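You operate a simulated robot arm through the tools that you are given. There is no shell and no other tool. Be economical: measure what you need, move in short steps, check, and stop when the job is done.

The job below is to be done with a simulated robot arm. You get a single attempt, and the scene is never put back.

JOB
Test the fuse in the cradle and sort it by what the tester shows.
Fine: range knob to fuse, tester key once; a good one goes in the good tray, a blown one in the reject bin. Knob off at the end.

Only the result counts: the job must be done as asked and must still hold three seconds after the hand-in. Knocking over, shifting, dropping, spilling or breaking anything else fails it.

ROBOT AND FRAMES
A 7-joint arm with a two-finger parallel gripper, fixed in place. Base frame: the origin is at the foot of the arm, x ahead of it, y to its left, z up. Readings come in m, degrees, newtons and seconds.
With the tool pointing down near the work surface it reaches from about 0.3 to 0.7 m from the base axis. Its first joint turns from -66.0 to 66.0 degrees. Payload 1.57 kg.
Tool frame: the origin (TCP) lies between the finger pads and is the grasp point; the fingertips stand 0.03 m ahead of it; z points along the fingers, y is the line along which they close. Largest opening 0.11 m; finger width 0.024, thickness 0.012; the body of the gripper, 0.048 by 0.112 m, starts 0.078 m behind the TCP.
Orientation is told as [roll, pitch, yaw] about the base's x, y, z axes, in that order, counted from this pose: with the fingers straight down and closing along the base's y, the tool's x points along the base's -x, its y along +y and its z along -z.

CONTROLS
- The arm moves only by the tool step_arm. Its argument "commands" is a list of rows, each a list of 3 entries, a list of its own where there are three numbers: the shift along the tool's x, y, z in units of 30 mm (1.0 is 30 mm), then the turn, a rotation vector about the tool's x, y, z in units of 5 degrees (1.0 is 5 degrees), then the opening in per cent of the stroke, from 0 (shut) to 100 (fully open). In form: [[[dx, dy, dz], [ax, ay, az], jaw], ...]. A call has 1 to 20 rows; each row shifts and turns the commanded pose from where the row before left it, along the tool's axes as they then stand. A call with a number of a shift or a turn outside -1 to 1 is refused whole. Each row takes 0.2 s and may step no farther than 0.05 m and 8.6 degrees from the row before; otherwise, or with a gripper value out of range, the whole call is refused. Where a pose cannot be reached the arm comes as near as it can. A force on the tool above 40 N (or 10 N above the force at the start of the call, whichever is more), or a blocked arm, ends the call early, and 0.2 s more pass. Each finger travels about 0.108 m/s and halts on what it meets, pressing with about 33 N; the grip force reading is that of the motor and also rises with nothing between the fingers. The clock runs only during rows and for 0.2 s after the last one: add rows that do not move to give the fingers time. It gives the time, the measured TCP pose, the force on the tool (base axes), the opening and the grip force at its end, in the units of the frame above (readings bear some noise), with the torque about the TCP (base axes, N m) and any sound that the robot's microphone picked up.
- Cameras (640 x 400 px; columns grow to the right, rows downward): "scene" is fixed at [0.1672, -0.3992, 1.3947]; the picture's right is [0.73, -0.68, 0.00], its down [-0.44, -0.48, -0.76] and it looks along [0.52, 0.56, -0.65] (base axes); focal length 222 px, centre (320, 200). "wrist" rides on the gripper at [0.07, 0.016, -0.141] in the tool frame; the picture's right is [-0.23, 0.97, 0.00], its down [-0.86, -0.20, -0.48] and it looks along [-0.47, -0.11, 0.88] (tool axes); focal length 222 px, centre (320, 200). There is no depth. A picture from a camera that has moved, and an enlarged one, comes with that camera's place and axes in the base frame and with its lens.
- camera(camera): a new picture of that camera. The clock stands still meanwhile.
- close_up(camera, box): a new picture of the part [left, top, right, bottom] of that camera's present view, enlarged. The clock stands still meanwhile.
- finish_job(): hands the job in; it is judged then, once.

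Go step by step. Nothing tells you positions but the pictures and the camera data: compare them with the known pose of the tool, close in by small moves and look again before you grip or let go. The budget is 120 turns and 76 pictures, counting those below and the enlarged ones. Unless the task says otherwise, let go and move clear before handing in, and close with one line.

The tools are called after "Call:" as name(argument=value, ...) on one line, values as JSON. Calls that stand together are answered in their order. step_arm: Moves the arm, as the interface text tells. Its arguments: {"type":"object","properties":{"commands":{"type":"array"}},"required":["commands"]} The other tools are called the same way: camera (camera) takes a picture; close_up (camera, box) takes an enlarged picture of a part of a camera's view; finish_job () hands the job in.

At the start:

```text
clock: 0.0
ee_pos: [0.3419, -0.0567, 1.1873]
orientation: [0.0, 0.1, 0.0]
wrist_force: [-0.9, -0.3, 0.4]
torque: [0.01, 0.03, 0.02]
finger_gap: 0.1101
finger_force: 0.1
```

scene: 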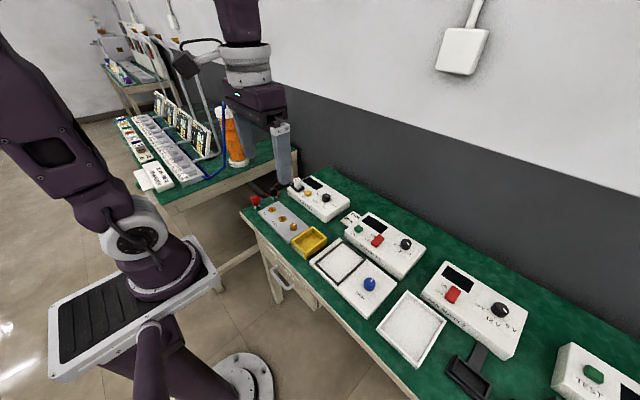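
wrist: 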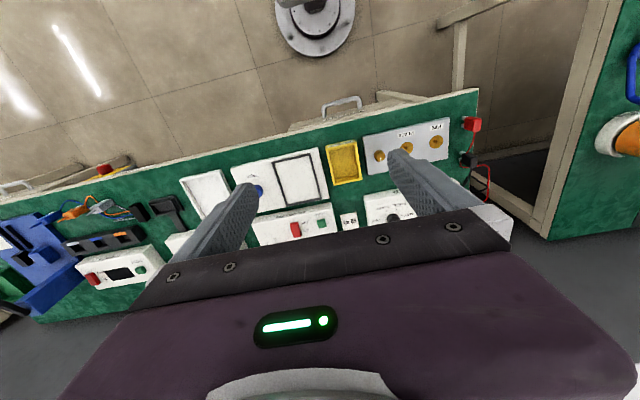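

I see a bench with several testers, trays and a bin; I need to read labels. I'll take enlarged views first.

Call:
close_up(camera="scene", box=[230, 160, 390, 260])

Call:
close_up(camera="scene", box=[300, 200, 460, 300])

Call:
close_up(camera="scene", box=[370, 240, 626, 400])

Call:
close_up(camera="wrist", box=[160, 100, 480, 300])

```text
4.00 times, centred on (310, 210) of scene
camera zoom: at [0.1672, -0.3992, 1.3947], right [0.73, -0.68, 0.0], down [-0.44, -0.48, -0.76], along [0.52, 0.56, -0.65], focal length 888 px, centre (360, 160)
```

zoom: 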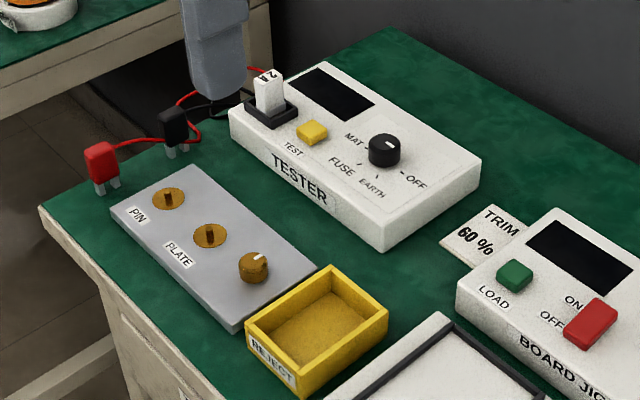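

```text
4.00 times, centred on (380, 250) of scene
camera zoom: at [0.1672, -0.3992, 1.3947], right [0.73, -0.68, 0.0], down [-0.44, -0.48, -0.76], along [0.52, 0.56, -0.65], focal length 888 px, centre (80, 0)
```

zoom: 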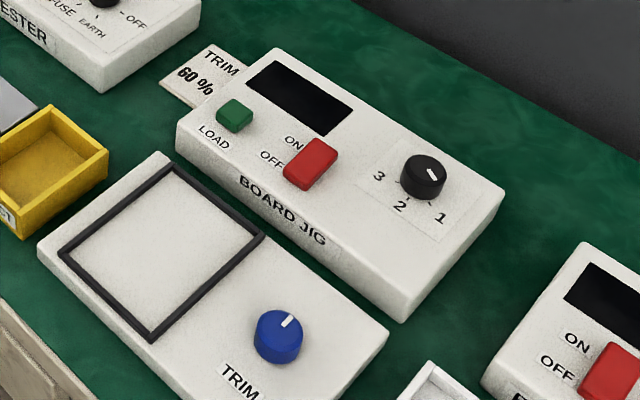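

```text
2.50 times, centred on (498, 320) of scene
camera zoom: at [0.1672, -0.3992, 1.3947], right [0.73, -0.68, 0.0], down [-0.44, -0.48, -0.76], along [0.52, 0.56, -0.65], focal length 555 px, centre (-125, -100)
```

zoom: 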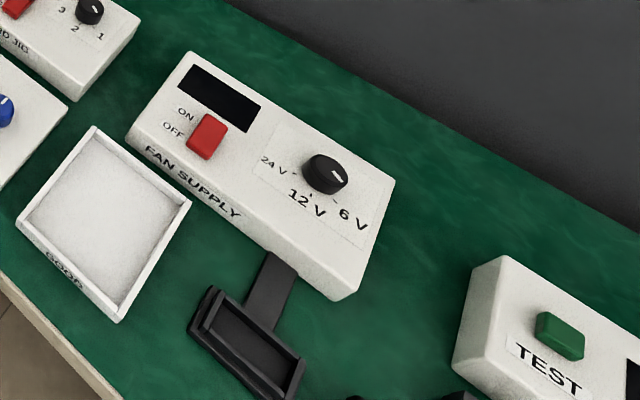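

```text
2.00 times, centred on (320, 200) of wrist
camera zoom: at [0.272, -0.0408, 1.3287], right [0.23, 0.97, 0.0], down [0.86, -0.2, 0.48], along [0.47, -0.11, -0.88], focal length 444 px, centre (320, 200)
```

zoom: 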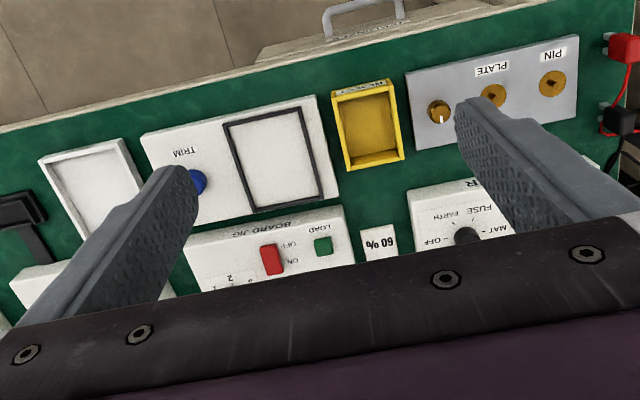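

The tester stands around x 0.6, y 0.05–0.25 with the 2A fuse upright in a cradle at its left end, a yellow TEST key and a knob; the yellow reject bin is around (0.48, 0), and the white GOOD tray around (0.5, -0.4). I'll move over the tester at a safe height to look.

Call:
step_arm(commands=[[[-0.956, 0.767, 0.693], [0, 0, 0], 100], [[-0.956, 0.767, 0.693], [0, 0, 0], 100], [[-0.956, 0.767, 0.693], [0, 0, 0], 100], [[-0.956, 0.767, 0.693], [0, 0, 0], 100], [[-0.956, 0.767, 0.693], [0, 0, 0], 100], [[-0.956, 0.767, 0.693], [0, 0, 0], 100], [[-0.956, 0.767, 0.693], [0, 0, 0], 100], [[-0.956, 0.767, 0.693], [0, 0, 0], 100], [[-0.956, 0.767, 0.693], [0, 0, 0], 100], [[0, 0, 0], [0, 0, 0], 100], [[0, 0, 0], [0, 0, 0], 100]])

Call:
camera(camera="wrist")

Call:
camera(camera="scene")

```text
clock: 2.4
ee_pos: [0.601, 0.1475, 1.0017]
orientation: [-0.1, 0.0, -0.1]
wrist_force: [0.8, -0.4, 1.1]
torque: [-0.01, 0.0, 0.04]
finger_gap: 0.1098
finger_force: 0.0
```

```text
69 pictures are left
camera wrist: at [0.5305, 0.1655, 1.1431], right [0.23, 0.97, 0.0], down [0.86, -0.2, 0.48], along [0.47, -0.11, -0.88], focal length 222 px, centre (320, 200)
```

wrist: 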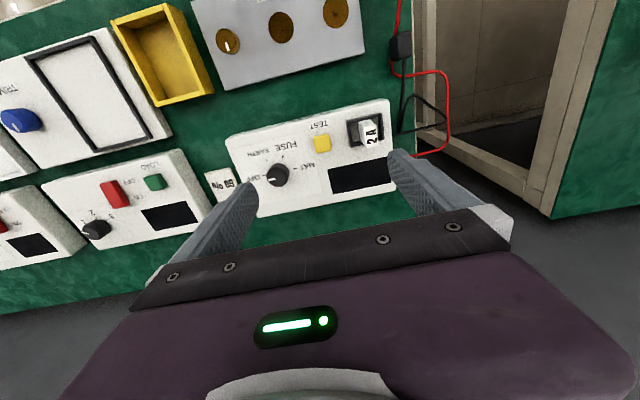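

```text
68 pictures are left
```

scene: 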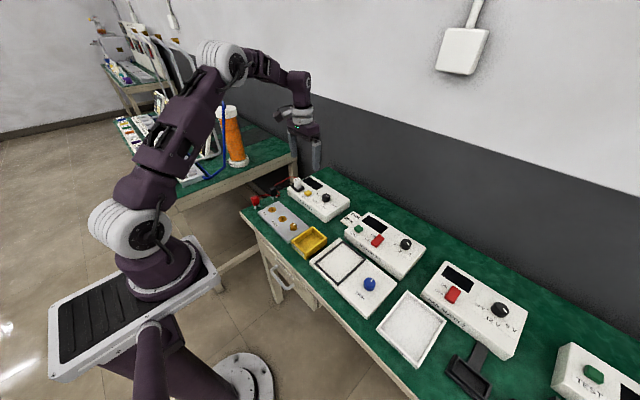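

Call:
close_up(camera="wrist", box=[220, 90, 412, 210])

Call:
close_up(camera="scene", box=[280, 170, 360, 220])

```text
3.33 times, centred on (316, 150) of wrist
camera zoom: at [0.5305, 0.1655, 1.1431], right [0.23, 0.97, 0.0], down [0.86, -0.2, 0.48], along [0.47, -0.11, -0.88], focal length 740 px, centre (333, 367)
```

zoom: 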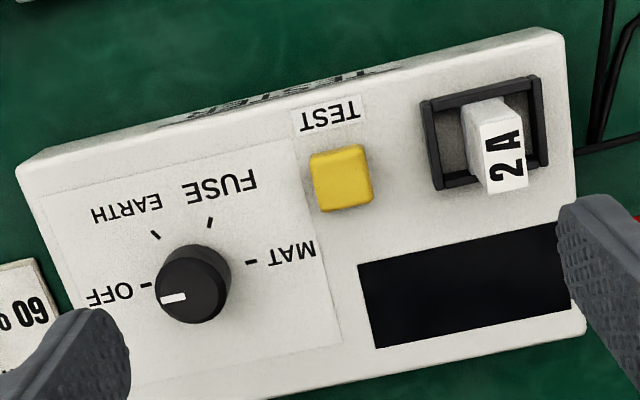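

```text
8.00 times, centred on (320, 195) of scene
camera zoom: at [0.1672, -0.3992, 1.3947], right [0.73, -0.68, 0.0], down [-0.44, -0.48, -0.76], along [0.52, 0.56, -0.65], focal length 1776 px, centre (320, 240)
```

zoom: 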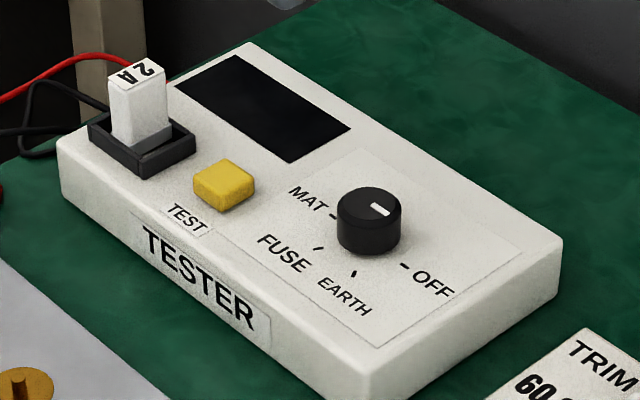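

The pointer is at OFF; ticks OFF, EARTH, FUSE, MAT are about 60° apart, so FUSE is 120° clockwise from above. The knob centre is near (0.639, 0.076, top 0.845), the key (0.609, 0.151, 0.83), the fuse top (0.605, 0.212, 0.87). I'll go above the knob and wind the tool back 60°.

Call:
step_arm(commands=[[[-0.317, -0.6, 0.85], [0, 0, 0], 55], [[-0.317, -0.6, 0.85], [0, 0, 0], 55], [[-0.317, -0.6, 0.85], [0, 0, 0], 55], [[-0.317, -0.6, 0.85], [0, 0, 0], 55], [[0, 0, 0], [0, 0, -1], 55], [[0, 0, 0], [0, 0, -1], 55], [[0, 0, 0], [0, 0, -1], 55], [[0, 0, 0], [0, 0, -1], 55], [[0, 0, 0], [0, 0, -1], 55], [[0, 0, 0], [0, 0, -1], 55], [[0, 0, 0], [0, 0, -1], 55], [[0, 0, 0], [0, 0, -1], 55], [[0, 0, 0], [0, 0, -1], 55], [[0, 0, 0], [0, 0, -1], 55], [[0, 0, 0], [0, 0, -1], 55], [[0, 0, 0], [0, 0, -1], 55], [[0, 0, 0], [0, 0, 0], 55], [[0, 0, 0], [0, 0, 0], 55]])

Call:
camera(camera="wrist")

Call:
close_up(camera="scene", box=[264, 140, 376, 210])

```text
clock: 6.2
ee_pos: [0.6384, 0.0771, 0.8993]
orientation: [-0.1, -0.1, 60.0]
wrist_force: [0.0, -0.3, 0.3]
torque: [0.0, -0.02, -0.03]
finger_gap: 0.0604
finger_force: 0.0
```

```text
65 pictures are left
camera wrist: at [0.5891, 0.0258, 1.0395], right [-0.73, 0.68, 0.0], down [0.6, 0.64, 0.48], along [0.33, 0.35, -0.88], focal length 222 px, centre (320, 200)
```

wrist: 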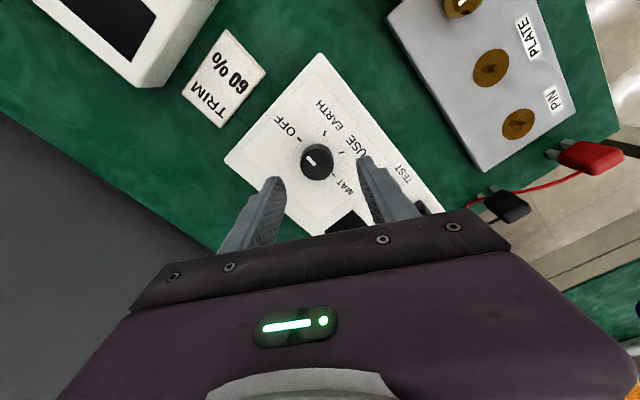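

```text
5.71 times, centred on (320, 175) of scene
camera zoom: at [0.1672, -0.3992, 1.3947], right [0.73, -0.68, 0.0], down [-0.44, -0.48, -0.76], along [0.52, 0.56, -0.65], focal length 1268 px, centre (320, 343)
```

zoom: 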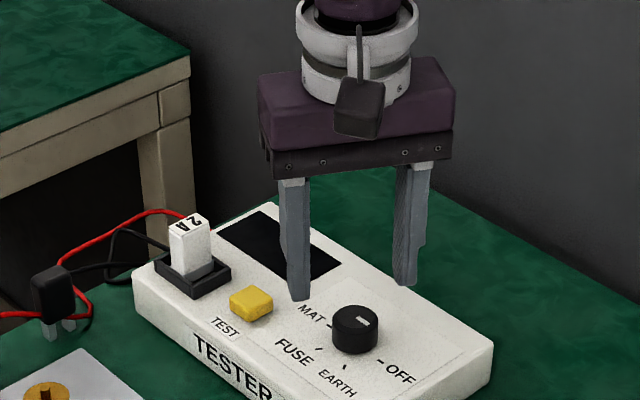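

The knob appears nearly between the fingers; one enlarged look for centring.

Call:
close_up(camera="wrist", box=[256, 120, 384, 200])

```text
5.00 times, centred on (320, 160) of wrist
camera zoom: at [0.5891, 0.0258, 1.0395], right [-0.73, 0.68, 0.0], down [0.6, 0.64, 0.48], along [0.33, 0.35, -0.88], focal length 1111 px, centre (320, 400)
```

zoom: 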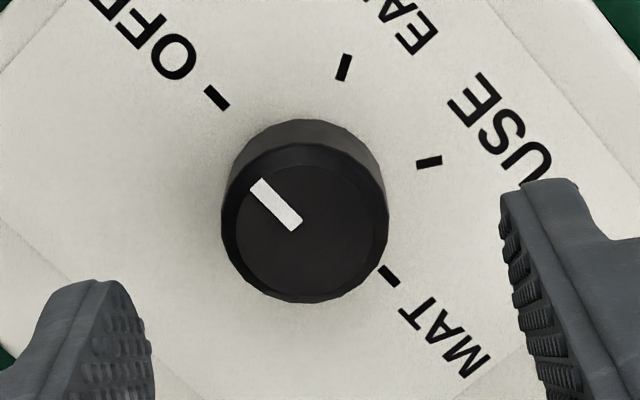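

Small centring correction, then lower the fingers around the knob.

Call:
step_arm(commands=[[[0.04, -0.1, 0.3], [0, 0, 0], 55], [[0, 0, 0.5], [0, 0, 0], 55], [[0, 0, 0.5], [0, 0, 0], 55], [[0, 0, 0], [0, 0, 0], 55]])

Call:
close_up(camera="scene", box=[280, 160, 360, 210])

Call:
close_up(camera="wrist", box=[224, 120, 416, 240])

```text
clock: 7.2
ee_pos: [0.6399, 0.0753, 0.8589]
orientation: [0.0, -0.1, 59.9]
wrist_force: [0.1, -0.1, 0.3]
torque: [0.01, 0.0, -0.02]
finger_gap: 0.0603
finger_force: 0.1
```

```text
8.00 times, centred on (320, 185) of scene
camera zoom: at [0.1672, -0.3992, 1.3947], right [0.73, -0.68, 0.0], down [-0.44, -0.48, -0.76], along [0.52, 0.56, -0.65], focal length 1776 px, centre (320, 320)
```

zoom: 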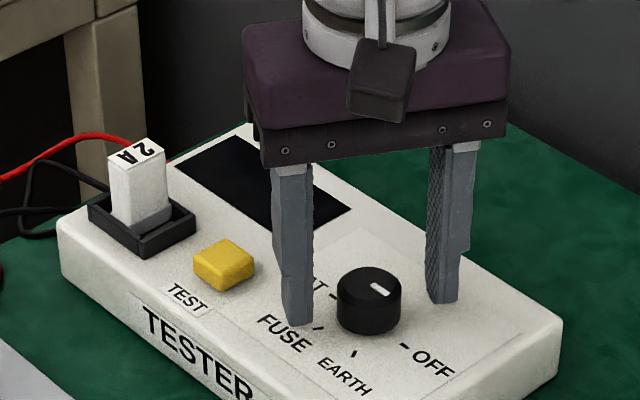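

```text
3.33 times, centred on (320, 180) of wrist
camera zoom: at [0.5912, 0.0234, 1.0002], right [-0.73, 0.68, 0.0], down [0.6, 0.64, 0.48], along [0.33, 0.35, -0.88], focal length 740 px, centre (320, 267)
```

zoom: 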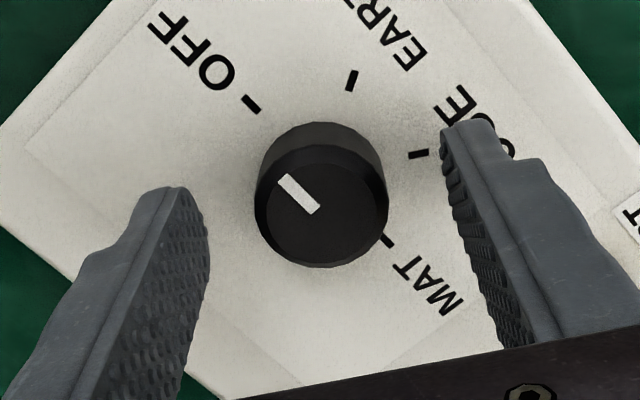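

The knob sits centred between the fingers with the tips just above the panel. Closing on it gently, then a first part of the turn.

Call:
step_arm(commands=[[[0, 0, 0], [0, 0, 0], 20], [[0, 0, 0], [0, 0, 0], 15], [[0, 0, 0], [0, 0, 0], 15], [[0, 0, 0], [0, 0, 0], 15]])

```text
clock: 8.2
ee_pos: [0.641, 0.0749, 0.8586]
orientation: [0.1, 0.0, 60.0]
wrist_force: [-3.6, 2.0, 0.2]
torque: [0.07, 0.13, 0.0]
finger_gap: 0.0311
finger_force: 40.3
```

Call:
step_arm(commands=[[[0, 0.03, 0], [0, 0, 0], 15], [[0, 0, 0], [0, 0, 1], 15], [[0, 0, 0], [0, 0, 1], 15], [[0, 0, 0], [0, 0, 1], 15], [[0, 0, 0], [0, 0, 1], 15], [[0, 0, 0], [0, 0, 1], 15], [[0, 0, 0], [0, 0, 1], 15], [[0, 0, 0], [0, 0, 0], 15]])

Call:
close_up(camera="wrist", box=[224, 120, 416, 240])

```text
clock: 10.0
ee_pos: [0.6393, 0.0743, 0.8588]
orientation: [0.1, 0.0, 30.0]
wrist_force: [9.0, 0.3, -19.5]
torque: [0.23, -0.63, 0.02]
finger_gap: 0.0311
finger_force: 39.3
```

```text
3.33 times, centred on (320, 180) of wrist
camera zoom: at [0.5713, 0.0551, 1.0003], right [-0.29, 0.96, 0.0], down [0.84, 0.25, 0.48], along [0.46, 0.14, -0.88], focal length 740 px, centre (320, 267)
```

zoom: 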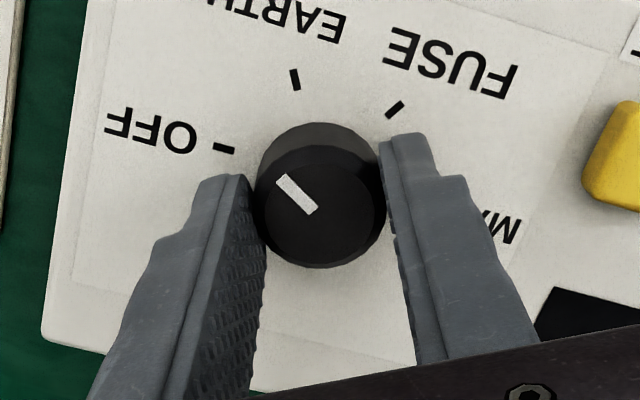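

The knob follows the fingers without slip. I'll relieve the small side load and see how force behaves before continuing.

Call:
step_arm(commands=[[[-0.017, -0.01, 0.017], [0, 0, 0], 15], [[0, 0, 0], [0, 0, 0], 15]])

```text
clock: 10.6
ee_pos: [0.6401, 0.0753, 0.8594]
orientation: [0.0, 0.1, 30.0]
wrist_force: [2.7, 0.2, -8.3]
torque: [0.07, 0.04, -0.03]
finger_gap: 0.031
finger_force: 39.6
```

Call:
step_arm(commands=[[[-0.006, -0.003, 0.012], [0, 0, 0], 15], [[0, 0, 0], [0, 0, 1], 15], [[0, 0, 0], [0, 0, 1], 15], [[0, 0, 0], [0, 0, 1], 15], [[0, 0, 0], [0, 0, 1], 15], [[0, 0, 0], [0, 0, 1], 15], [[0, 0, 0], [0, 0, 1], 15], [[0, 0, 0], [0, 0, 0], 15]])

```text
clock: 12.4
ee_pos: [0.6394, 0.0746, 0.8591]
orientation: [0.0, -0.1, -0.1]
wrist_force: [-7.8, -1.9, 18.2]
torque: [-0.14, 0.49, 0.0]
finger_gap: 0.0311
finger_force: 39.6
```

Call:
step_arm(commands=[[[0.017, -0.003, -0.025], [0, 0, 0], 15], [[0, 0, 0], [0, 0, 1], 15], [[0, 0, 0], [0, 0, 1], 15], [[0, 0, 0], [0, 0, 1], 15], [[0, 0, 0], [0, 0, 1], 15], [[0, 0, 0], [0, 0, 1], 15], [[0, 0, 0], [0, 0, 1], 15], [[0, 0, 0], [0, 0, 0], 15]])

Call:
close_up(camera="wrist", box=[224, 120, 416, 240])

```text
clock: 14.2
ee_pos: [0.6401, 0.0748, 0.8585]
orientation: [0.0, 0.0, -30.0]
wrist_force: [5.4, -5.5, -0.2]
torque: [-0.28, -0.43, -0.02]
finger_gap: 0.031
finger_force: 39.6
```

```text
3.33 times, centred on (320, 180) of wrist
camera zoom: at [0.5876, 0.1246, 1.0002], right [0.68, 0.73, 0.0], down [0.64, -0.6, 0.48], along [0.35, -0.33, -0.88], focal length 740 px, centre (320, 267)
```

zoom: 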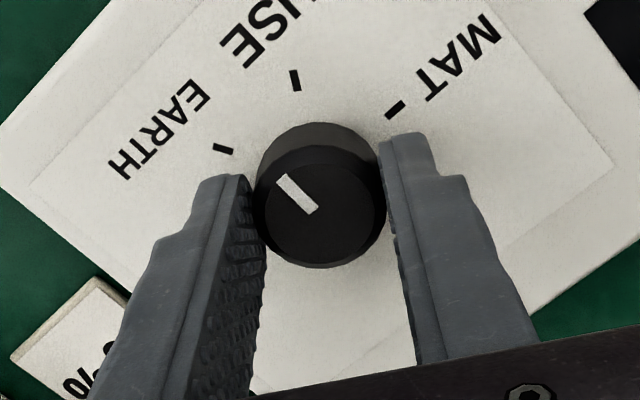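

90° done; 30° more.

Call:
step_arm(commands=[[[-0.014, -0.004, 0], [0, 0, 0], 15], [[0, 0, 0], [0, 0, 1], 15], [[0, 0, 0], [0, 0, 1], 15], [[0, 0, 0], [0, 0, 1], 15], [[0, 0, 0], [0, 0, 1], 15], [[0, 0, 0], [0, 0, 1], 15], [[0, 0, 0], [0, 0, 1], 15], [[0, 0, 0], [0, 0, 0], 15]])

Call:
close_up(camera="wrist", box=[224, 120, 416, 240])

```text
clock: 16.0
ee_pos: [0.6399, 0.0745, 0.8576]
orientation: [0.0, 0.0, -60.1]
wrist_force: [1.7, -5.1, -1.8]
torque: [0.33, 0.22, 0.01]
finger_gap: 0.031
finger_force: 39.6
```

```text
3.33 times, centred on (320, 180) of wrist
camera zoom: at [0.6191, 0.1439, 1.0003], right [0.96, 0.29, 0.0], down [0.25, -0.84, 0.48], along [0.14, -0.46, -0.88], focal length 740 px, centre (320, 267)
```

zoom: 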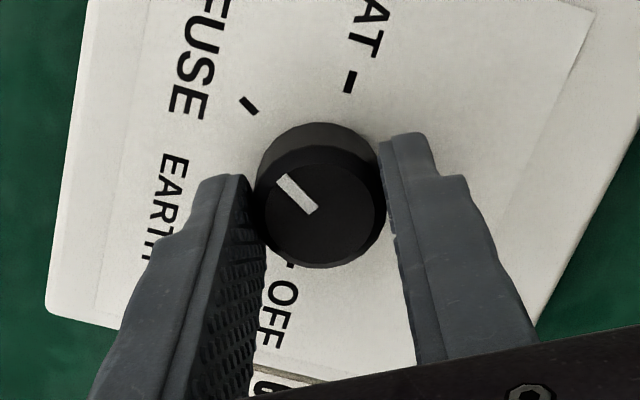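

The FUSE tick now sits exactly where the OFF tick sat relative to the fingers at the start, so the pointer is on FUSE. Release and lift.

Call:
step_arm(commands=[[[0, 0, 0], [0, 0, 0], 55], [[0, 0, 0], [0, 0, 0], 55], [[0, 0, -0.7], [0, 0, 0], 55], [[0, 0, -1], [0, 0, 0], 55], [[0, 0, -1], [0, 0, 0], 55], [[0, 0, 0], [0, 0, 0], 55]])

Call:
close_up(camera="scene", box=[280, 160, 360, 210])

```text
clock: 17.4
ee_pos: [0.6392, 0.0743, 0.9407]
orientation: [0.1, -0.1, -60.0]
wrist_force: [-0.1, 0.4, 0.0]
torque: [0.0, -0.01, 0.02]
finger_gap: 0.0607
finger_force: 0.2
```

```text
8.00 times, centred on (320, 185) of scene
camera zoom: at [0.1672, -0.3992, 1.3947], right [0.73, -0.68, 0.0], down [-0.44, -0.48, -0.76], along [0.52, 0.56, -0.65], focal length 1776 px, centre (320, 320)
```

zoom: 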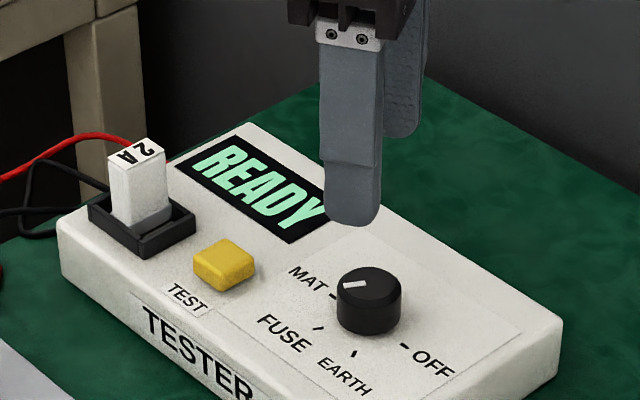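

The tester shows READY. Now unwind the wrist, close the fingers and go above the TEST key.

Call:
step_arm(commands=[[[0, 0, 0], [0, 0, -1], 0], [[0, 0, 0], [0, 0, -1], 0], [[0, 0, 0], [0, 0, -1], 0], [[0, 0, 0], [0, 0, -1], 0], [[0, 0, 0], [0, 0, -1], 0], [[0, 0, 0], [0, 0, -1], 0], [[0, 0, 0], [0, 0, -1], 0], [[0, 0, 0], [0, 0, -1], 0], [[0, 0, 0], [0, 0, -1], 0], [[0, 0, 0], [0, 0, -1], 0], [[0, 0, 0], [0, 0, -1], 0], [[0, 0, 0], [0, 0, -1], 0], [[0.335, 0.845, 0.45], [0, 0, 0], 0], [[0.335, 0.845, 0.45], [0, 0, 0], 0], [[0.335, 0.845, 0.45], [0, 0, 0], 0], [[0, 0, 0], [0, 0, 0], 0], [[0, 0, 0], [0, 0, 0], 0]])

Call:
close_up(camera="wrist", box=[192, 80, 448, 240])

Call:
close_up(camera="scene", box=[272, 160, 352, 210])

```text
clock: 21.0
ee_pos: [0.6096, 0.1511, 0.8994]
orientation: [0.0, 0.0, 0.0]
wrist_force: [-0.2, 0.4, 0.2]
torque: [0.03, -0.01, 0.0]
finger_gap: 0.0
finger_force: 21.0
```

```text
2.50 times, centred on (320, 160) of wrist
camera zoom: at [0.54, 0.1674, 1.041], right [0.23, 0.97, 0.0], down [0.86, -0.2, 0.48], along [0.47, -0.11, -0.88], focal length 555 px, centre (320, 300)
```

zoom: 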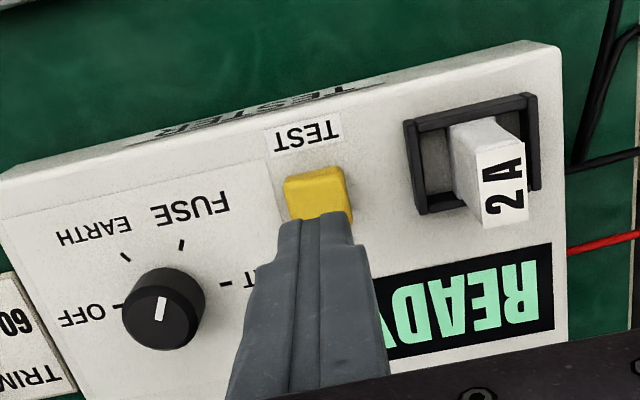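

```text
8.00 times, centred on (312, 185) of scene
camera zoom: at [0.1672, -0.3992, 1.3947], right [0.73, -0.68, 0.0], down [-0.44, -0.48, -0.76], along [0.52, 0.56, -0.65], focal length 1776 px, centre (384, 320)
```

zoom: 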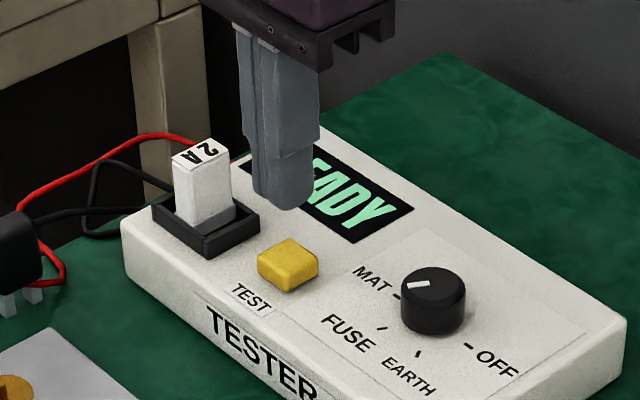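

Fingers are over the key. Descending to just above it, then pressing in tiny steps.

Call:
step_arm(commands=[[[0.08, 0, 0.5], [0, 0, 0], 0], [[0, 0, 0.45], [0, 0, 0], 0], [[0, 0, 0], [0, 0, 0], 0]])

Call:
close_up(camera="scene", box=[272, 160, 352, 210])

```text
clock: 21.8
ee_pos: [0.6078, 0.1506, 0.8713]
orientation: [-0.1, -0.1, 0.0]
wrist_force: [-0.3, -0.2, 0.0]
torque: [-0.02, 0.01, -0.01]
finger_gap: 0.0
finger_force: 21.6
```

```text
8.00 times, centred on (312, 185) of scene
camera zoom: at [0.1672, -0.3992, 1.3947], right [0.73, -0.68, 0.0], down [-0.44, -0.48, -0.76], along [0.52, 0.56, -0.65], focal length 1776 px, centre (384, 320)
```

zoom: 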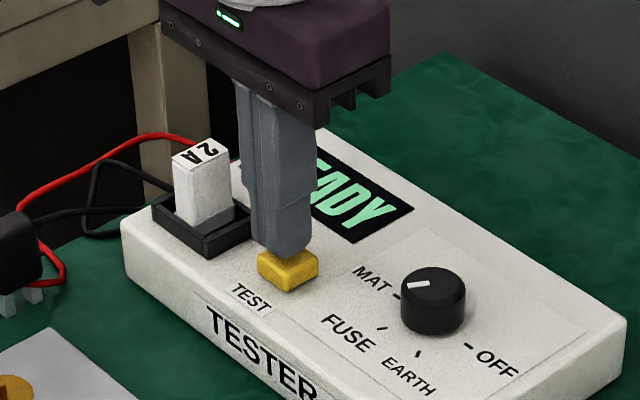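

Call:
step_arm(commands=[[[0, 0, 0.1], [0, 0, 0], 0], [[0, 0, 0.1], [0, 0, 0], 0], [[0, 0, 0.05], [0, 0, 0], 0]])

```text
clock: 22.6
ee_pos: [0.6081, 0.1504, 0.8645]
orientation: [0.0, 0.0, 0.1]
wrist_force: [-1.0, -0.1, 0.5]
torque: [0.02, 0.01, 0.05]
finger_gap: 0.0
finger_force: 21.0
```

Call:
step_arm(commands=[[[0, 0, 0.04], [0, 0, 0], 0], [[0, 0, 0.04], [0, 0, 0], 0]])

```text
clock: 23.2
ee_pos: [0.6069, 0.15, 0.8608]
orientation: [-0.1, 0.1, -0.2]
wrist_force: [-0.3, -0.9, 0.4]
torque: [-0.02, 0.03, 0.02]
finger_gap: 0.0
finger_force: 21.3
heard: click
```

A click was heard, so the key is pressed; lifting off straight up and reading the display.

Call:
step_arm(commands=[[[0, 0, -0.6], [0, 0, 0], 0], [[0, 0, -1], [0, 0, 0], 0], [[0, 0, -1], [0, 0, 0], 0], [[0, 0, -1], [0, 0, 0], 0], [[0, 0, 0], [0, 0, 0], 0]])

Call:
close_up(camera="scene", box=[272, 160, 352, 210])

Call:
camera(camera="wrist")

```text
clock: 24.4
ee_pos: [0.6074, 0.1511, 0.9684]
orientation: [0.0, 0.0, 0.0]
wrist_force: [1.2, 0.1, -0.1]
torque: [0.01, 0.0, -0.01]
finger_gap: 0.0
finger_force: 21.1
```

```text
8.00 times, centred on (312, 185) of scene
camera zoom: at [0.1672, -0.3992, 1.3947], right [0.73, -0.68, 0.0], down [-0.44, -0.48, -0.76], along [0.52, 0.56, -0.65], focal length 1776 px, centre (384, 320)
```

zoom: 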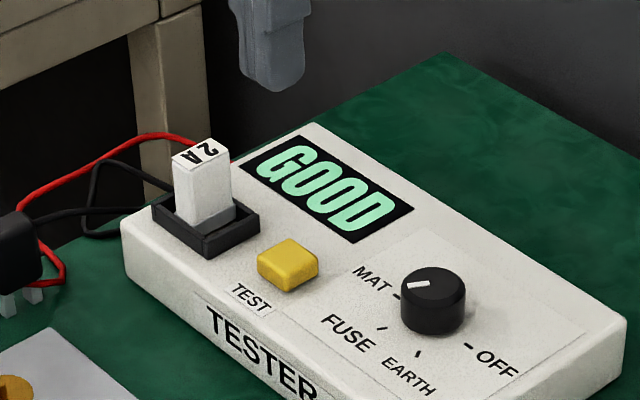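

```text
52 pictures are left
camera wrist: at [0.5372, 0.1681, 1.1107], right [0.23, 0.97, 0.0], down [0.86, -0.2, 0.48], along [0.47, -0.11, -0.88], focal length 222 px, centre (320, 200)
```

wrist: 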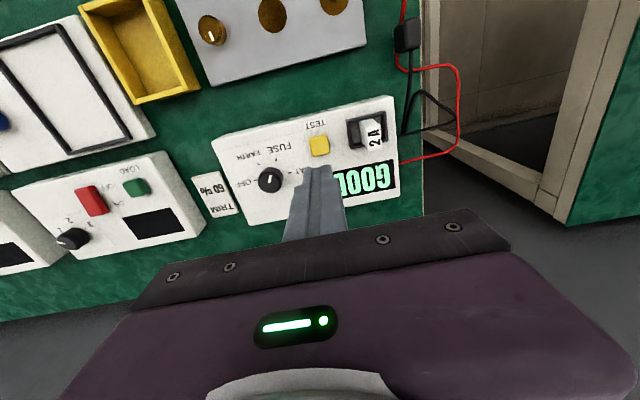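

The display reads GOOD, so the fuse goes to the white GOOD tray. Now over the fuse with open fingers.

Call:
step_arm(commands=[[[0.04, 0.67, 0], [0, 0, 0], 60], [[0.04, 0.67, 0], [0, 0, 0], 60], [[0, 0.67, 0], [0, 0, 0], 60], [[0, 0, 0.5], [0, 0, 0], 60], [[0, 0, 0], [0, 0, 0], 60]])

Call:
close_up(camera="wrist", box=[224, 80, 416, 200])

Call:
close_up(camera="scene", box=[260, 150, 340, 200])

```text
clock: 25.6
ee_pos: [0.604, 0.2113, 0.9544]
orientation: [0.0, 0.0, 0.1]
wrist_force: [0.6, 0.6, -1.0]
torque: [0.0, -0.01, 0.01]
finger_gap: 0.0663
finger_force: 0.1
```

```text
3.33 times, centred on (320, 140) of wrist
camera zoom: at [0.5345, 0.2279, 1.0952], right [0.23, 0.97, 0.0], down [0.86, -0.2, 0.48], along [0.47, -0.11, -0.88], focal length 740 px, centre (320, 400)
```

zoom: 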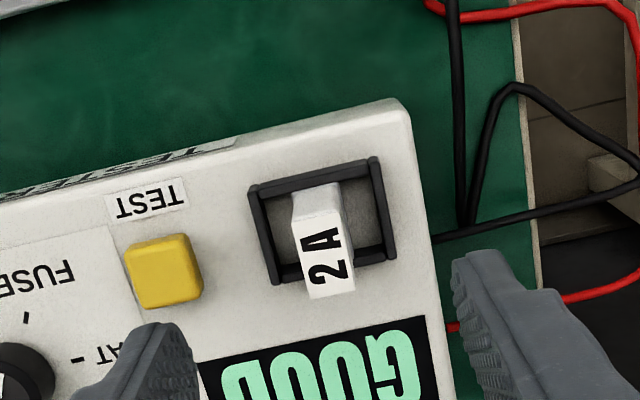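

```text
8.00 times, centred on (300, 175) of scene
camera zoom: at [0.1672, -0.3992, 1.3947], right [0.73, -0.68, 0.0], down [-0.44, -0.48, -0.76], along [0.52, 0.56, -0.65], focal length 1776 px, centre (480, 400)
```

zoom: 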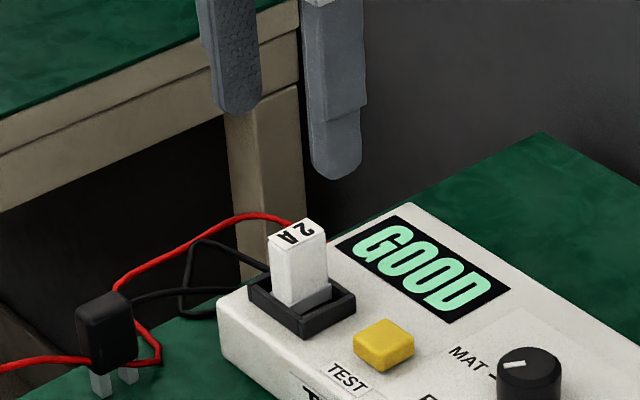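

Fuse is centred within about 1–2 mm. Descending to straddle it.

Call:
step_arm(commands=[[[0.05, 0.04, 0.8], [0, 0, 0], 60], [[0, 0, 0.9], [0, 0, 0], 60], [[0, 0, 0.6], [0, 0, 0], 60], [[0, 0, 0.4], [0, 0, 0], 60], [[0, 0, 0], [0, 0, 0], 60]])

Call:
close_up(camera="wrist", box=[224, 110, 416, 230])

Call:
close_up(camera="scene", box=[260, 150, 340, 200])

```text
clock: 26.8
ee_pos: [0.604, 0.2123, 0.8733]
orientation: [0.0, 0.0, 0.0]
wrist_force: [0.0, 0.6, 0.1]
torque: [-0.02, -0.01, -0.01]
finger_gap: 0.0661
finger_force: 0.0
```

```text
3.33 times, centred on (320, 170) of wrist
camera zoom: at [0.5331, 0.229, 1.014], right [0.23, 0.97, 0.0], down [0.86, -0.2, 0.48], along [0.47, -0.11, -0.88], focal length 740 px, centre (320, 300)
```

zoom: 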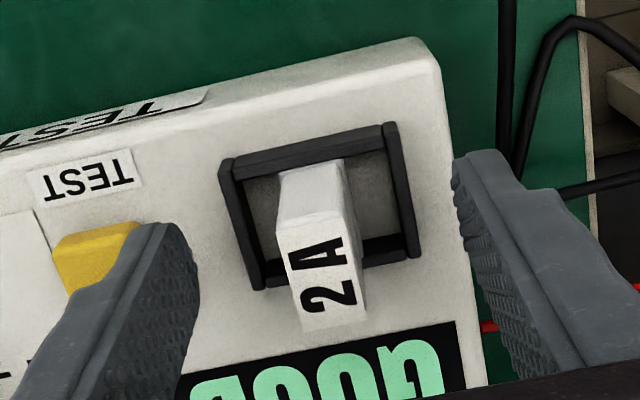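

```text
8.00 times, centred on (300, 175) of scene
camera zoom: at [0.1672, -0.3992, 1.3947], right [0.73, -0.68, 0.0], down [-0.44, -0.48, -0.76], along [0.52, 0.56, -0.65], focal length 1776 px, centre (480, 400)
```

zoom: 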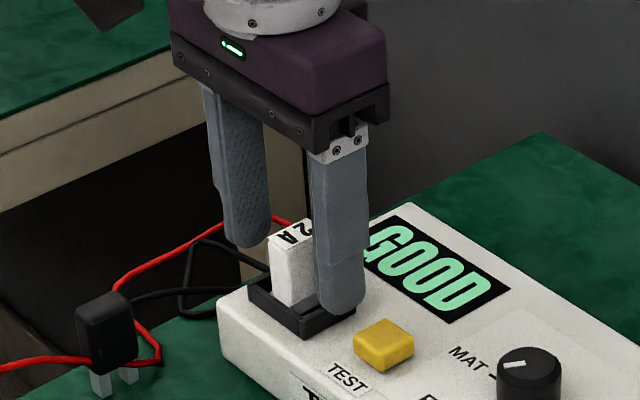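

Aligned. Gripping the fuse.

Call:
step_arm(commands=[[[0, 0, 0], [0, 0, 0], 25], [[0, 0, 0], [0, 0, 0], 5], [[0, 0, 0], [0, 0, 0], 0], [[0, 0, 0], [0, 0, 0], 0]])

```text
clock: 27.8
ee_pos: [0.6025, 0.2111, 0.8731]
orientation: [0.0, 0.0, 0.0]
wrist_force: [0.1, 0.2, -0.1]
torque: [0.04, -0.01, 0.0]
finger_gap: 0.0142
finger_force: 30.8
```

Held with a 14 mm gap and no side load. Lifting straight up slowly.

Call:
step_arm(commands=[[[0, 0, -0.2], [0, 0, 0], 0], [[0, 0, -0.3], [0, 0, 0], 0], [[0, 0, -0.5], [0, 0, 0], 0], [[0, 0, -0.8], [0, 0, 0], 0], [[0, 0, -1], [0, 0, 0], 0], [[0, 0, -1], [0, 0, 0], 0], [[0, 0, 0], [0, 0, 0], 0]])

Call:
close_up(camera="scene", box=[248, 120, 360, 190])

```text
clock: 29.4
ee_pos: [0.6042, 0.2134, 0.9876]
orientation: [0.0, -0.1, 0.1]
wrist_force: [-0.7, -0.7, -0.2]
torque: [0.0, -0.02, 0.01]
finger_gap: 0.0143
finger_force: 30.5
```

```text
5.71 times, centred on (304, 155) of scene
camera zoom: at [0.1672, -0.3992, 1.3947], right [0.73, -0.68, 0.0], down [-0.44, -0.48, -0.76], along [0.52, 0.56, -0.65], focal length 1268 px, centre (411, 457)
```

zoom: 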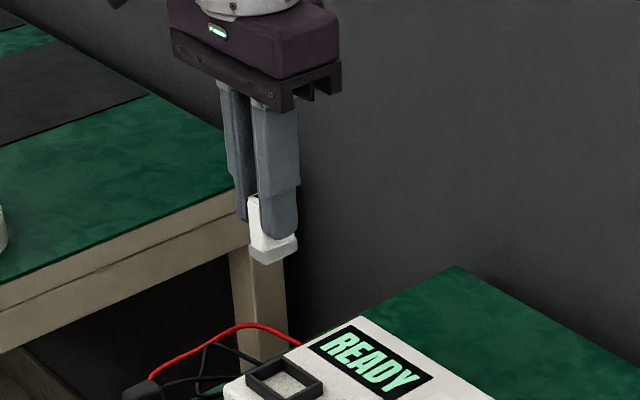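

Fuse is out of the cradle. Carrying it high towards the GOOD tray.

Call:
step_arm(commands=[[[0.2, -1, 0], [0, 0, 0], 0], [[0.2, -1, 0], [0, 0, 0], 0], [[0.2, -1, 0], [0, 0, 0], 0], [[0.2, -1, 0], [0, 0, 0], 0], [[0.2, -1, 0], [0, 0, 0], 0], [[0.2, -1, 0], [0, 0, 0], 0], [[0.2, -1, 0], [0, 0, 0], 0], [[0.2, -1, 0], [0, 0, 0], 0], [[0.2, -1, 0], [0, 0, 0], 0], [[0.2, -1, 0], [0, 0, 0], 0], [[0.2, -1, 0], [0, 0, 0], 0], [[0.2, -1, 0], [0, 0, 0], 0], [[0.2, -1, 0], [0, 0, 0], 0], [[0.2, -1, 0], [0, 0, 0], 0], [[0.2, -1, 0], [0, 0, 0], 0], [[0.2, -1, 0], [0, 0, 0], 0], [[0.2, -1, 0], [0, 0, 0], 0], [[0.2, -1, 0], [0, 0, 0], 0], [[0, 0, 0], [0, 0, 0], 0]])

Call:
camera(camera="wrist")

Call:
camera(camera="scene")

```text
clock: 33.4
ee_pos: [0.4947, -0.3284, 0.9879]
orientation: [0.0, -0.1, 0.0]
wrist_force: [0.8, -0.4, -0.1]
torque: [0.02, 0.0, -0.03]
finger_gap: 0.0145
finger_force: 30.4
```

```text
46 pictures are left
camera wrist: at [0.4245, -0.311, 1.1281], right [0.23, 0.97, 0.0], down [0.86, -0.2, 0.48], along [0.47, -0.11, -0.88], focal length 222 px, centre (320, 200)
```

wrist: 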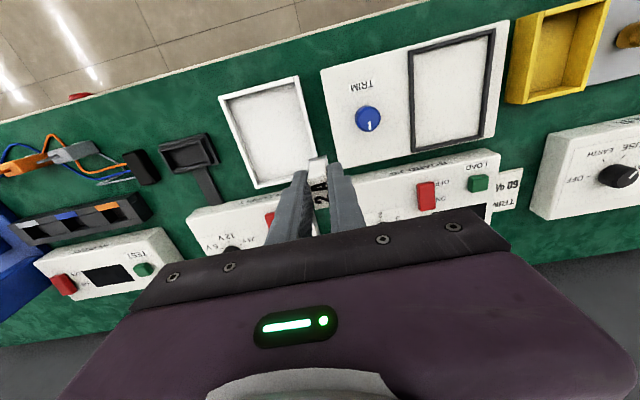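

```text
45 pictures are left
```

scene: 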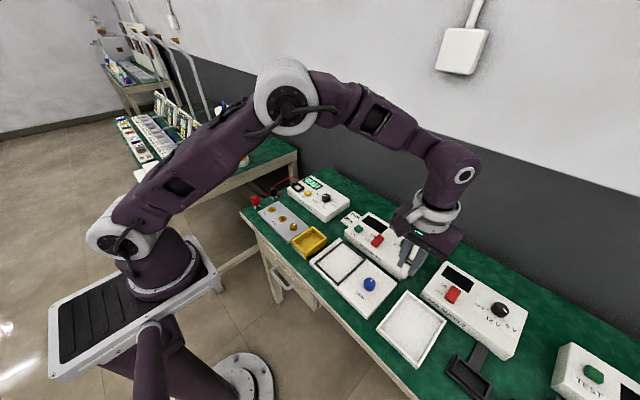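

The tray centre triangulates to about (0.47, -0.397) with its rim near z 0.80. Moving above it and lowering a little to look again.

Call:
step_arm(commands=[[[0.22, -0.77, 0.3], [0, 0, 0], 0], [[0.22, -0.77, 0.3], [0, 0, 0], 0], [[0.22, -0.76, 0.3], [0, 0, 0], 0], [[0, 0, 0], [0, 0, 0], 0]])

Call:
camera(camera="wrist")

Call:
close_up(camera="scene", box=[340, 210, 500, 310])

Call:
close_up(camera="scene", box=[360, 280, 488, 360])

```text
clock: 34.4
ee_pos: [0.4757, -0.3969, 0.9601]
orientation: [0.0, 0.0, 0.0]
wrist_force: [-0.3, 0.0, -0.2]
torque: [-0.04, -0.04, 0.0]
finger_gap: 0.0146
finger_force: 30.1
```

```text
44 pictures are left
camera wrist: at [0.4059, -0.3804, 1.1018], right [0.23, 0.97, 0.0], down [0.86, -0.2, 0.48], along [0.47, -0.11, -0.88], focal length 222 px, centre (320, 200)
```

wrist: 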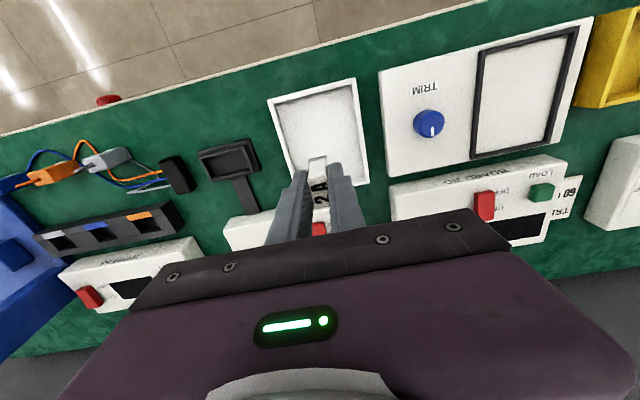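

```text
4.00 times, centred on (420, 260) of scene
camera zoom: at [0.1671, -0.3992, 1.3947], right [0.73, -0.68, 0.0], down [-0.44, -0.48, -0.76], along [0.52, 0.56, -0.65], focal length 888 px, centre (-80, -40)
```

zoom: 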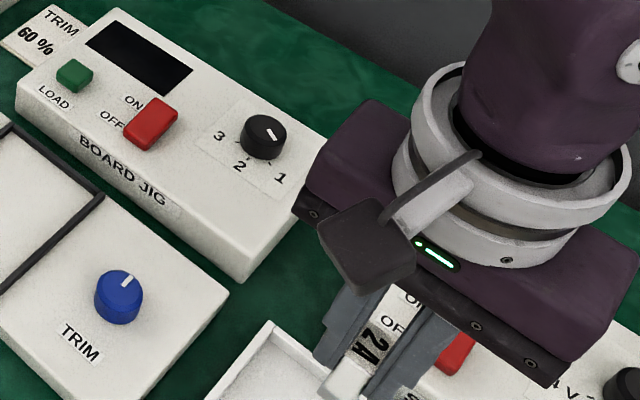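

```text
5.00 times, centred on (424, 320) of scene
camera zoom: at [0.1671, -0.3992, 1.3947], right [0.73, -0.68, 0.0], down [-0.44, -0.48, -0.76], along [0.52, 0.56, -0.65], focal length 1110 px, centre (-200, -400)
```

zoom: 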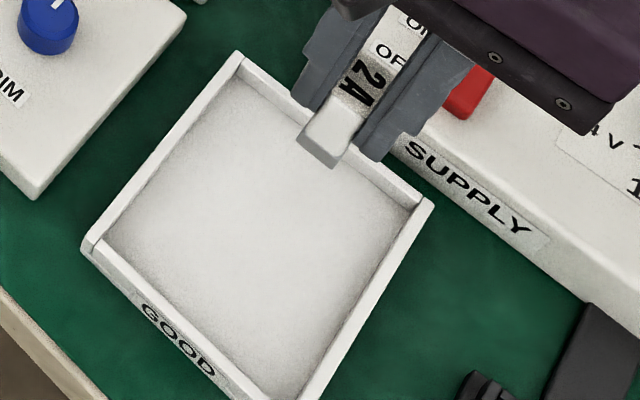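

Tray spans roughly x 0.414–0.554, y -0.447–-0.341, rim z ≈ 0.80. Moving to its centre and lowering to a couple of centimetres above the floor.

Call:
step_arm(commands=[[[-0.27, 0.1, 0.7], [0, 0, 0], 0], [[0, 0, 0.9], [0, 0, 0], 0], [[0, 0, 0.9], [0, 0, 0], 0], [[0, 0, 0.8], [0, 0, 0], 0], [[0, 0, 0], [0, 0, 0], 0]])

Call:
close_up(camera="scene", box=[360, 270, 488, 350])

Call:
close_up(camera="wrist", box=[192, 60, 448, 220])

```text
clock: 35.6
ee_pos: [0.484, -0.3944, 0.8608]
orientation: [0.0, 0.0, 0.0]
wrist_force: [0.1, -1.0, 0.1]
torque: [0.01, 0.03, 0.0]
finger_gap: 0.0144
finger_force: 31.1
```

```text
5.00 times, centred on (424, 310) of scene
camera zoom: at [0.1672, -0.3992, 1.3947], right [0.73, -0.68, 0.0], down [-0.44, -0.48, -0.76], along [0.52, 0.56, -0.65], focal length 1110 px, centre (-200, -350)
```

zoom: 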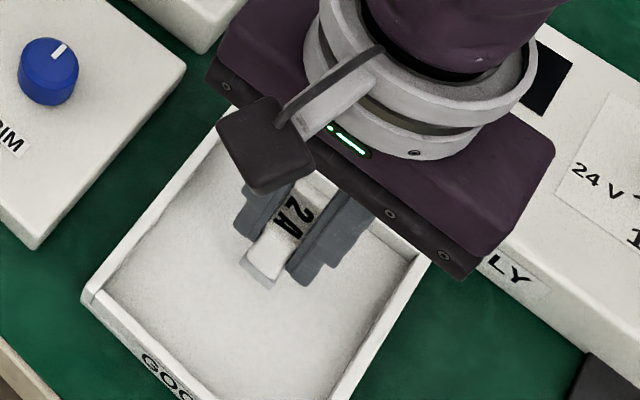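

```text
2.50 times, centred on (320, 140) of wrist
camera zoom: at [0.4139, -0.377, 1.0021], right [0.23, 0.97, 0.0], down [0.86, -0.2, 0.48], along [0.47, -0.11, -0.88], focal length 555 px, centre (320, 350)
```

zoom: 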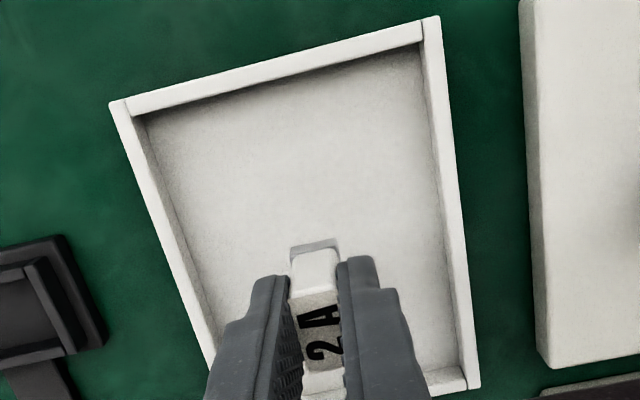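

Fuse is over the tray middle. Lowering in small steps until contact.

Call:
step_arm(commands=[[[0, 0, 0.25], [0, 0, 0], 0], [[0, 0, 0.2], [0, 0, 0], 0], [[0, 0, 0.07], [0, 0, 0], 0], [[0, 0, 0.07], [0, 0, 0], 0]])

```text
clock: 36.6
ee_pos: [0.484, -0.3941, 0.843]
orientation: [0.1, 0.0, 0.0]
wrist_force: [0.3, -0.7, 0.1]
torque: [-0.01, 0.02, -0.05]
finger_gap: 0.0144
finger_force: 30.4
```

Call:
step_arm(commands=[[[0, 0, 0.07], [0, 0, 0], 0], [[0, 0, 0.07], [0, 0, 0], 0], [[0, 0, 0.07], [0, 0, 0], 0]])

Call:
close_up(camera="wrist", box=[256, 120, 384, 200])

```text
clock: 37.4
ee_pos: [0.4846, -0.3946, 0.8394]
orientation: [-0.1, -0.1, 0.0]
wrist_force: [-5.4, 5.2, 26.3]
torque: [0.33, 0.2, 0.05]
finger_gap: 0.0141
finger_force: 30.7
```

```text
5.00 times, centred on (320, 160) of wrist
camera zoom: at [0.4137, -0.3768, 0.9801], right [0.23, 0.97, 0.0], down [0.85, -0.2, 0.48], along [0.47, -0.11, -0.88], focal length 1111 px, centre (320, 400)
```

zoom: 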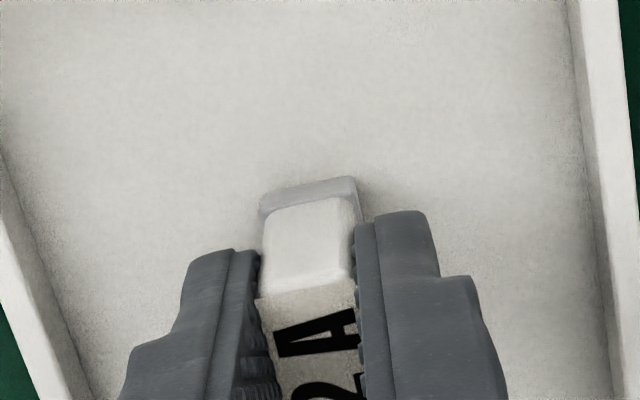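

Contact with the tray floor. Backing off the pressing, then releasing gently.

Call:
step_arm(commands=[[[0, 0, -0.08], [0, 0, 0], 0], [[0, 0, 0], [0, 0, 0], 0]])

```text
clock: 38.0
ee_pos: [0.4837, -0.3947, 0.8402]
orientation: [-0.1, 0.0, -0.1]
wrist_force: [0.5, -2.2, 5.8]
torque: [-0.07, -0.09, -0.01]
finger_gap: 0.0145
finger_force: 30.7
```

Call:
step_arm(commands=[[[0, 0, 0], [0, 0, 0], 18], [[0, 0, 0], [0, 0, 0], 30], [[0, 0, 0], [0, 0, 0], 40], [[0, 0, 0], [0, 0, 0], 40], [[0, 0, -0.3], [0, 0, 0], 40], [[0, 0, -0.7], [0, 0, 0], 40], [[0, 0, -1], [0, 0, 0], 40], [[0, 0, -1], [0, 0, 0], 40], [[0, 0, -1], [0, 0, 0], 40], [[0, 0, 0], [0, 0, 0], 40]])

Call:
close_up(camera="wrist", box=[192, 60, 448, 220])

```text
clock: 40.2
ee_pos: [0.4836, -0.3938, 0.9598]
orientation: [0.0, 0.0, -0.1]
wrist_force: [0.0, -0.9, 0.6]
torque: [0.0, -0.04, 0.02]
finger_gap: 0.0438
finger_force: 0.0
```

```text
2.50 times, centred on (320, 140) of wrist
camera zoom: at [0.413, -0.377, 1.1015], right [0.23, 0.97, 0.0], down [0.86, -0.2, 0.48], along [0.47, -0.11, -0.88], focal length 555 px, centre (320, 350)
```

zoom: 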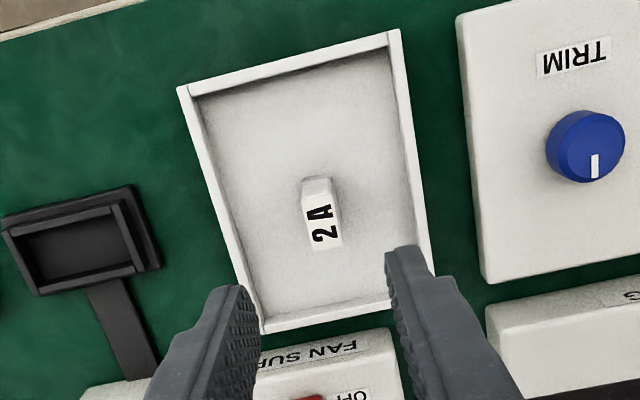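

The fuse stands in the GOOD tray. Returning to above the knob to switch off.

Call:
step_arm(commands=[[[-0.307, 0.92, 0], [0, 0, 0], 55], [[-0.307, 0.92, 0], [0, 0, 0], 55], [[-0.307, 0.92, 0], [0, 0, 0], 55], [[-0.307, 0.92, 0], [0, 0, 0], 55], [[-0.307, 0.92, 0], [0, 0, 0], 55], [[-0.307, 0.92, 0], [0, 0, 0], 55], [[-0.307, 0.92, 0], [0, 0, 0], 55], [[-0.307, 0.92, 0], [0, 0, 0], 55], [[-0.307, 0.92, 0], [0, 0, 0], 55], [[-0.307, 0.92, 0], [0, 0, 0], 55], [[-0.307, 0.92, 0], [0, 0, 0], 55], [[-0.307, 0.92, 0], [0, 0, 0], 55], [[-0.307, 0.92, 0], [0, 0, 0], 55], [[-0.307, 0.92, 0], [0, 0, 0], 55], [[-0.307, 0.92, 0], [0, 0, 0], 55], [[-0.307, 0.92, 0], [0, 0, 0], 55], [[-0.307, 0.92, 0], [0, 0, 0], 55], [[0, 0, 0], [0, 0, 0], 55]])

Call:
step_arm(commands=[[[0, 0, 0], [0, 0, 1], 55], [[0, 0, 0], [0, 0, 1], 55], [[0, 0, 0], [0, 0, 1], 55], [[0, 0, 0], [0, 0, 1], 55], [[0, 0, 0], [0, 0, 1], 55], [[0, 0, 0], [0, 0, 1], 55], [[0, 0, 0], [0, 0, 1], 55], [[0, 0, 0], [0, 0, 1], 55], [[0, 0, 0], [0, 0, 1], 55], [[0, 0, 0], [0, 0, 1], 55], [[0, 0, 0], [0, 0, 1], 55], [[0, 0, 0], [0, 0, 1], 55], [[0, 0, 0.8], [0, 0, 0], 55], [[0, 0, 0.8], [0, 0, 0], 55], [[0, 0, 0], [0, 0, 0], 55]])

Call:
close_up(camera="wrist", box=[224, 110, 416, 230])

```text
clock: 44.0
ee_pos: [0.64, 0.0756, 0.9598]
orientation: [0.0, 0.0, 0.0]
wrist_force: [-0.2, 0.4, 0.6]
torque: [-0.01, -0.01, -0.01]
finger_gap: 0.0604
finger_force: 0.0
```

```text
clock: 47.2
ee_pos: [0.6416, 0.0748, 0.9119]
orientation: [0.0, 0.0, -60.0]
wrist_force: [-0.5, 0.0, -0.1]
torque: [0.02, 0.01, 0.0]
finger_gap: 0.0605
finger_force: 0.1
```

```text
3.33 times, centred on (320, 170) of wrist
camera zoom: at [0.6202, 0.1439, 1.0526], right [0.96, 0.29, 0.0], down [0.25, -0.84, 0.48], along [0.14, -0.46, -0.88], focal length 740 px, centre (320, 300)
```

zoom: 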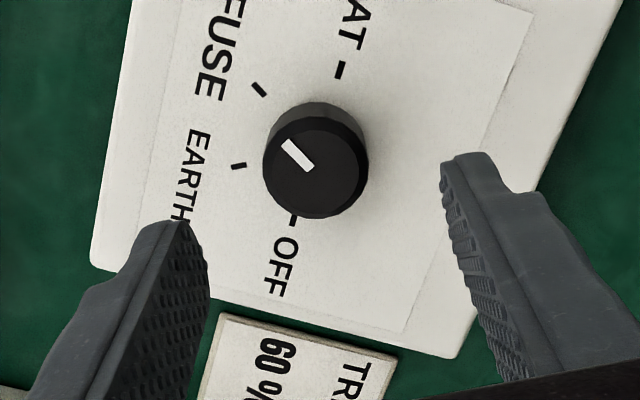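

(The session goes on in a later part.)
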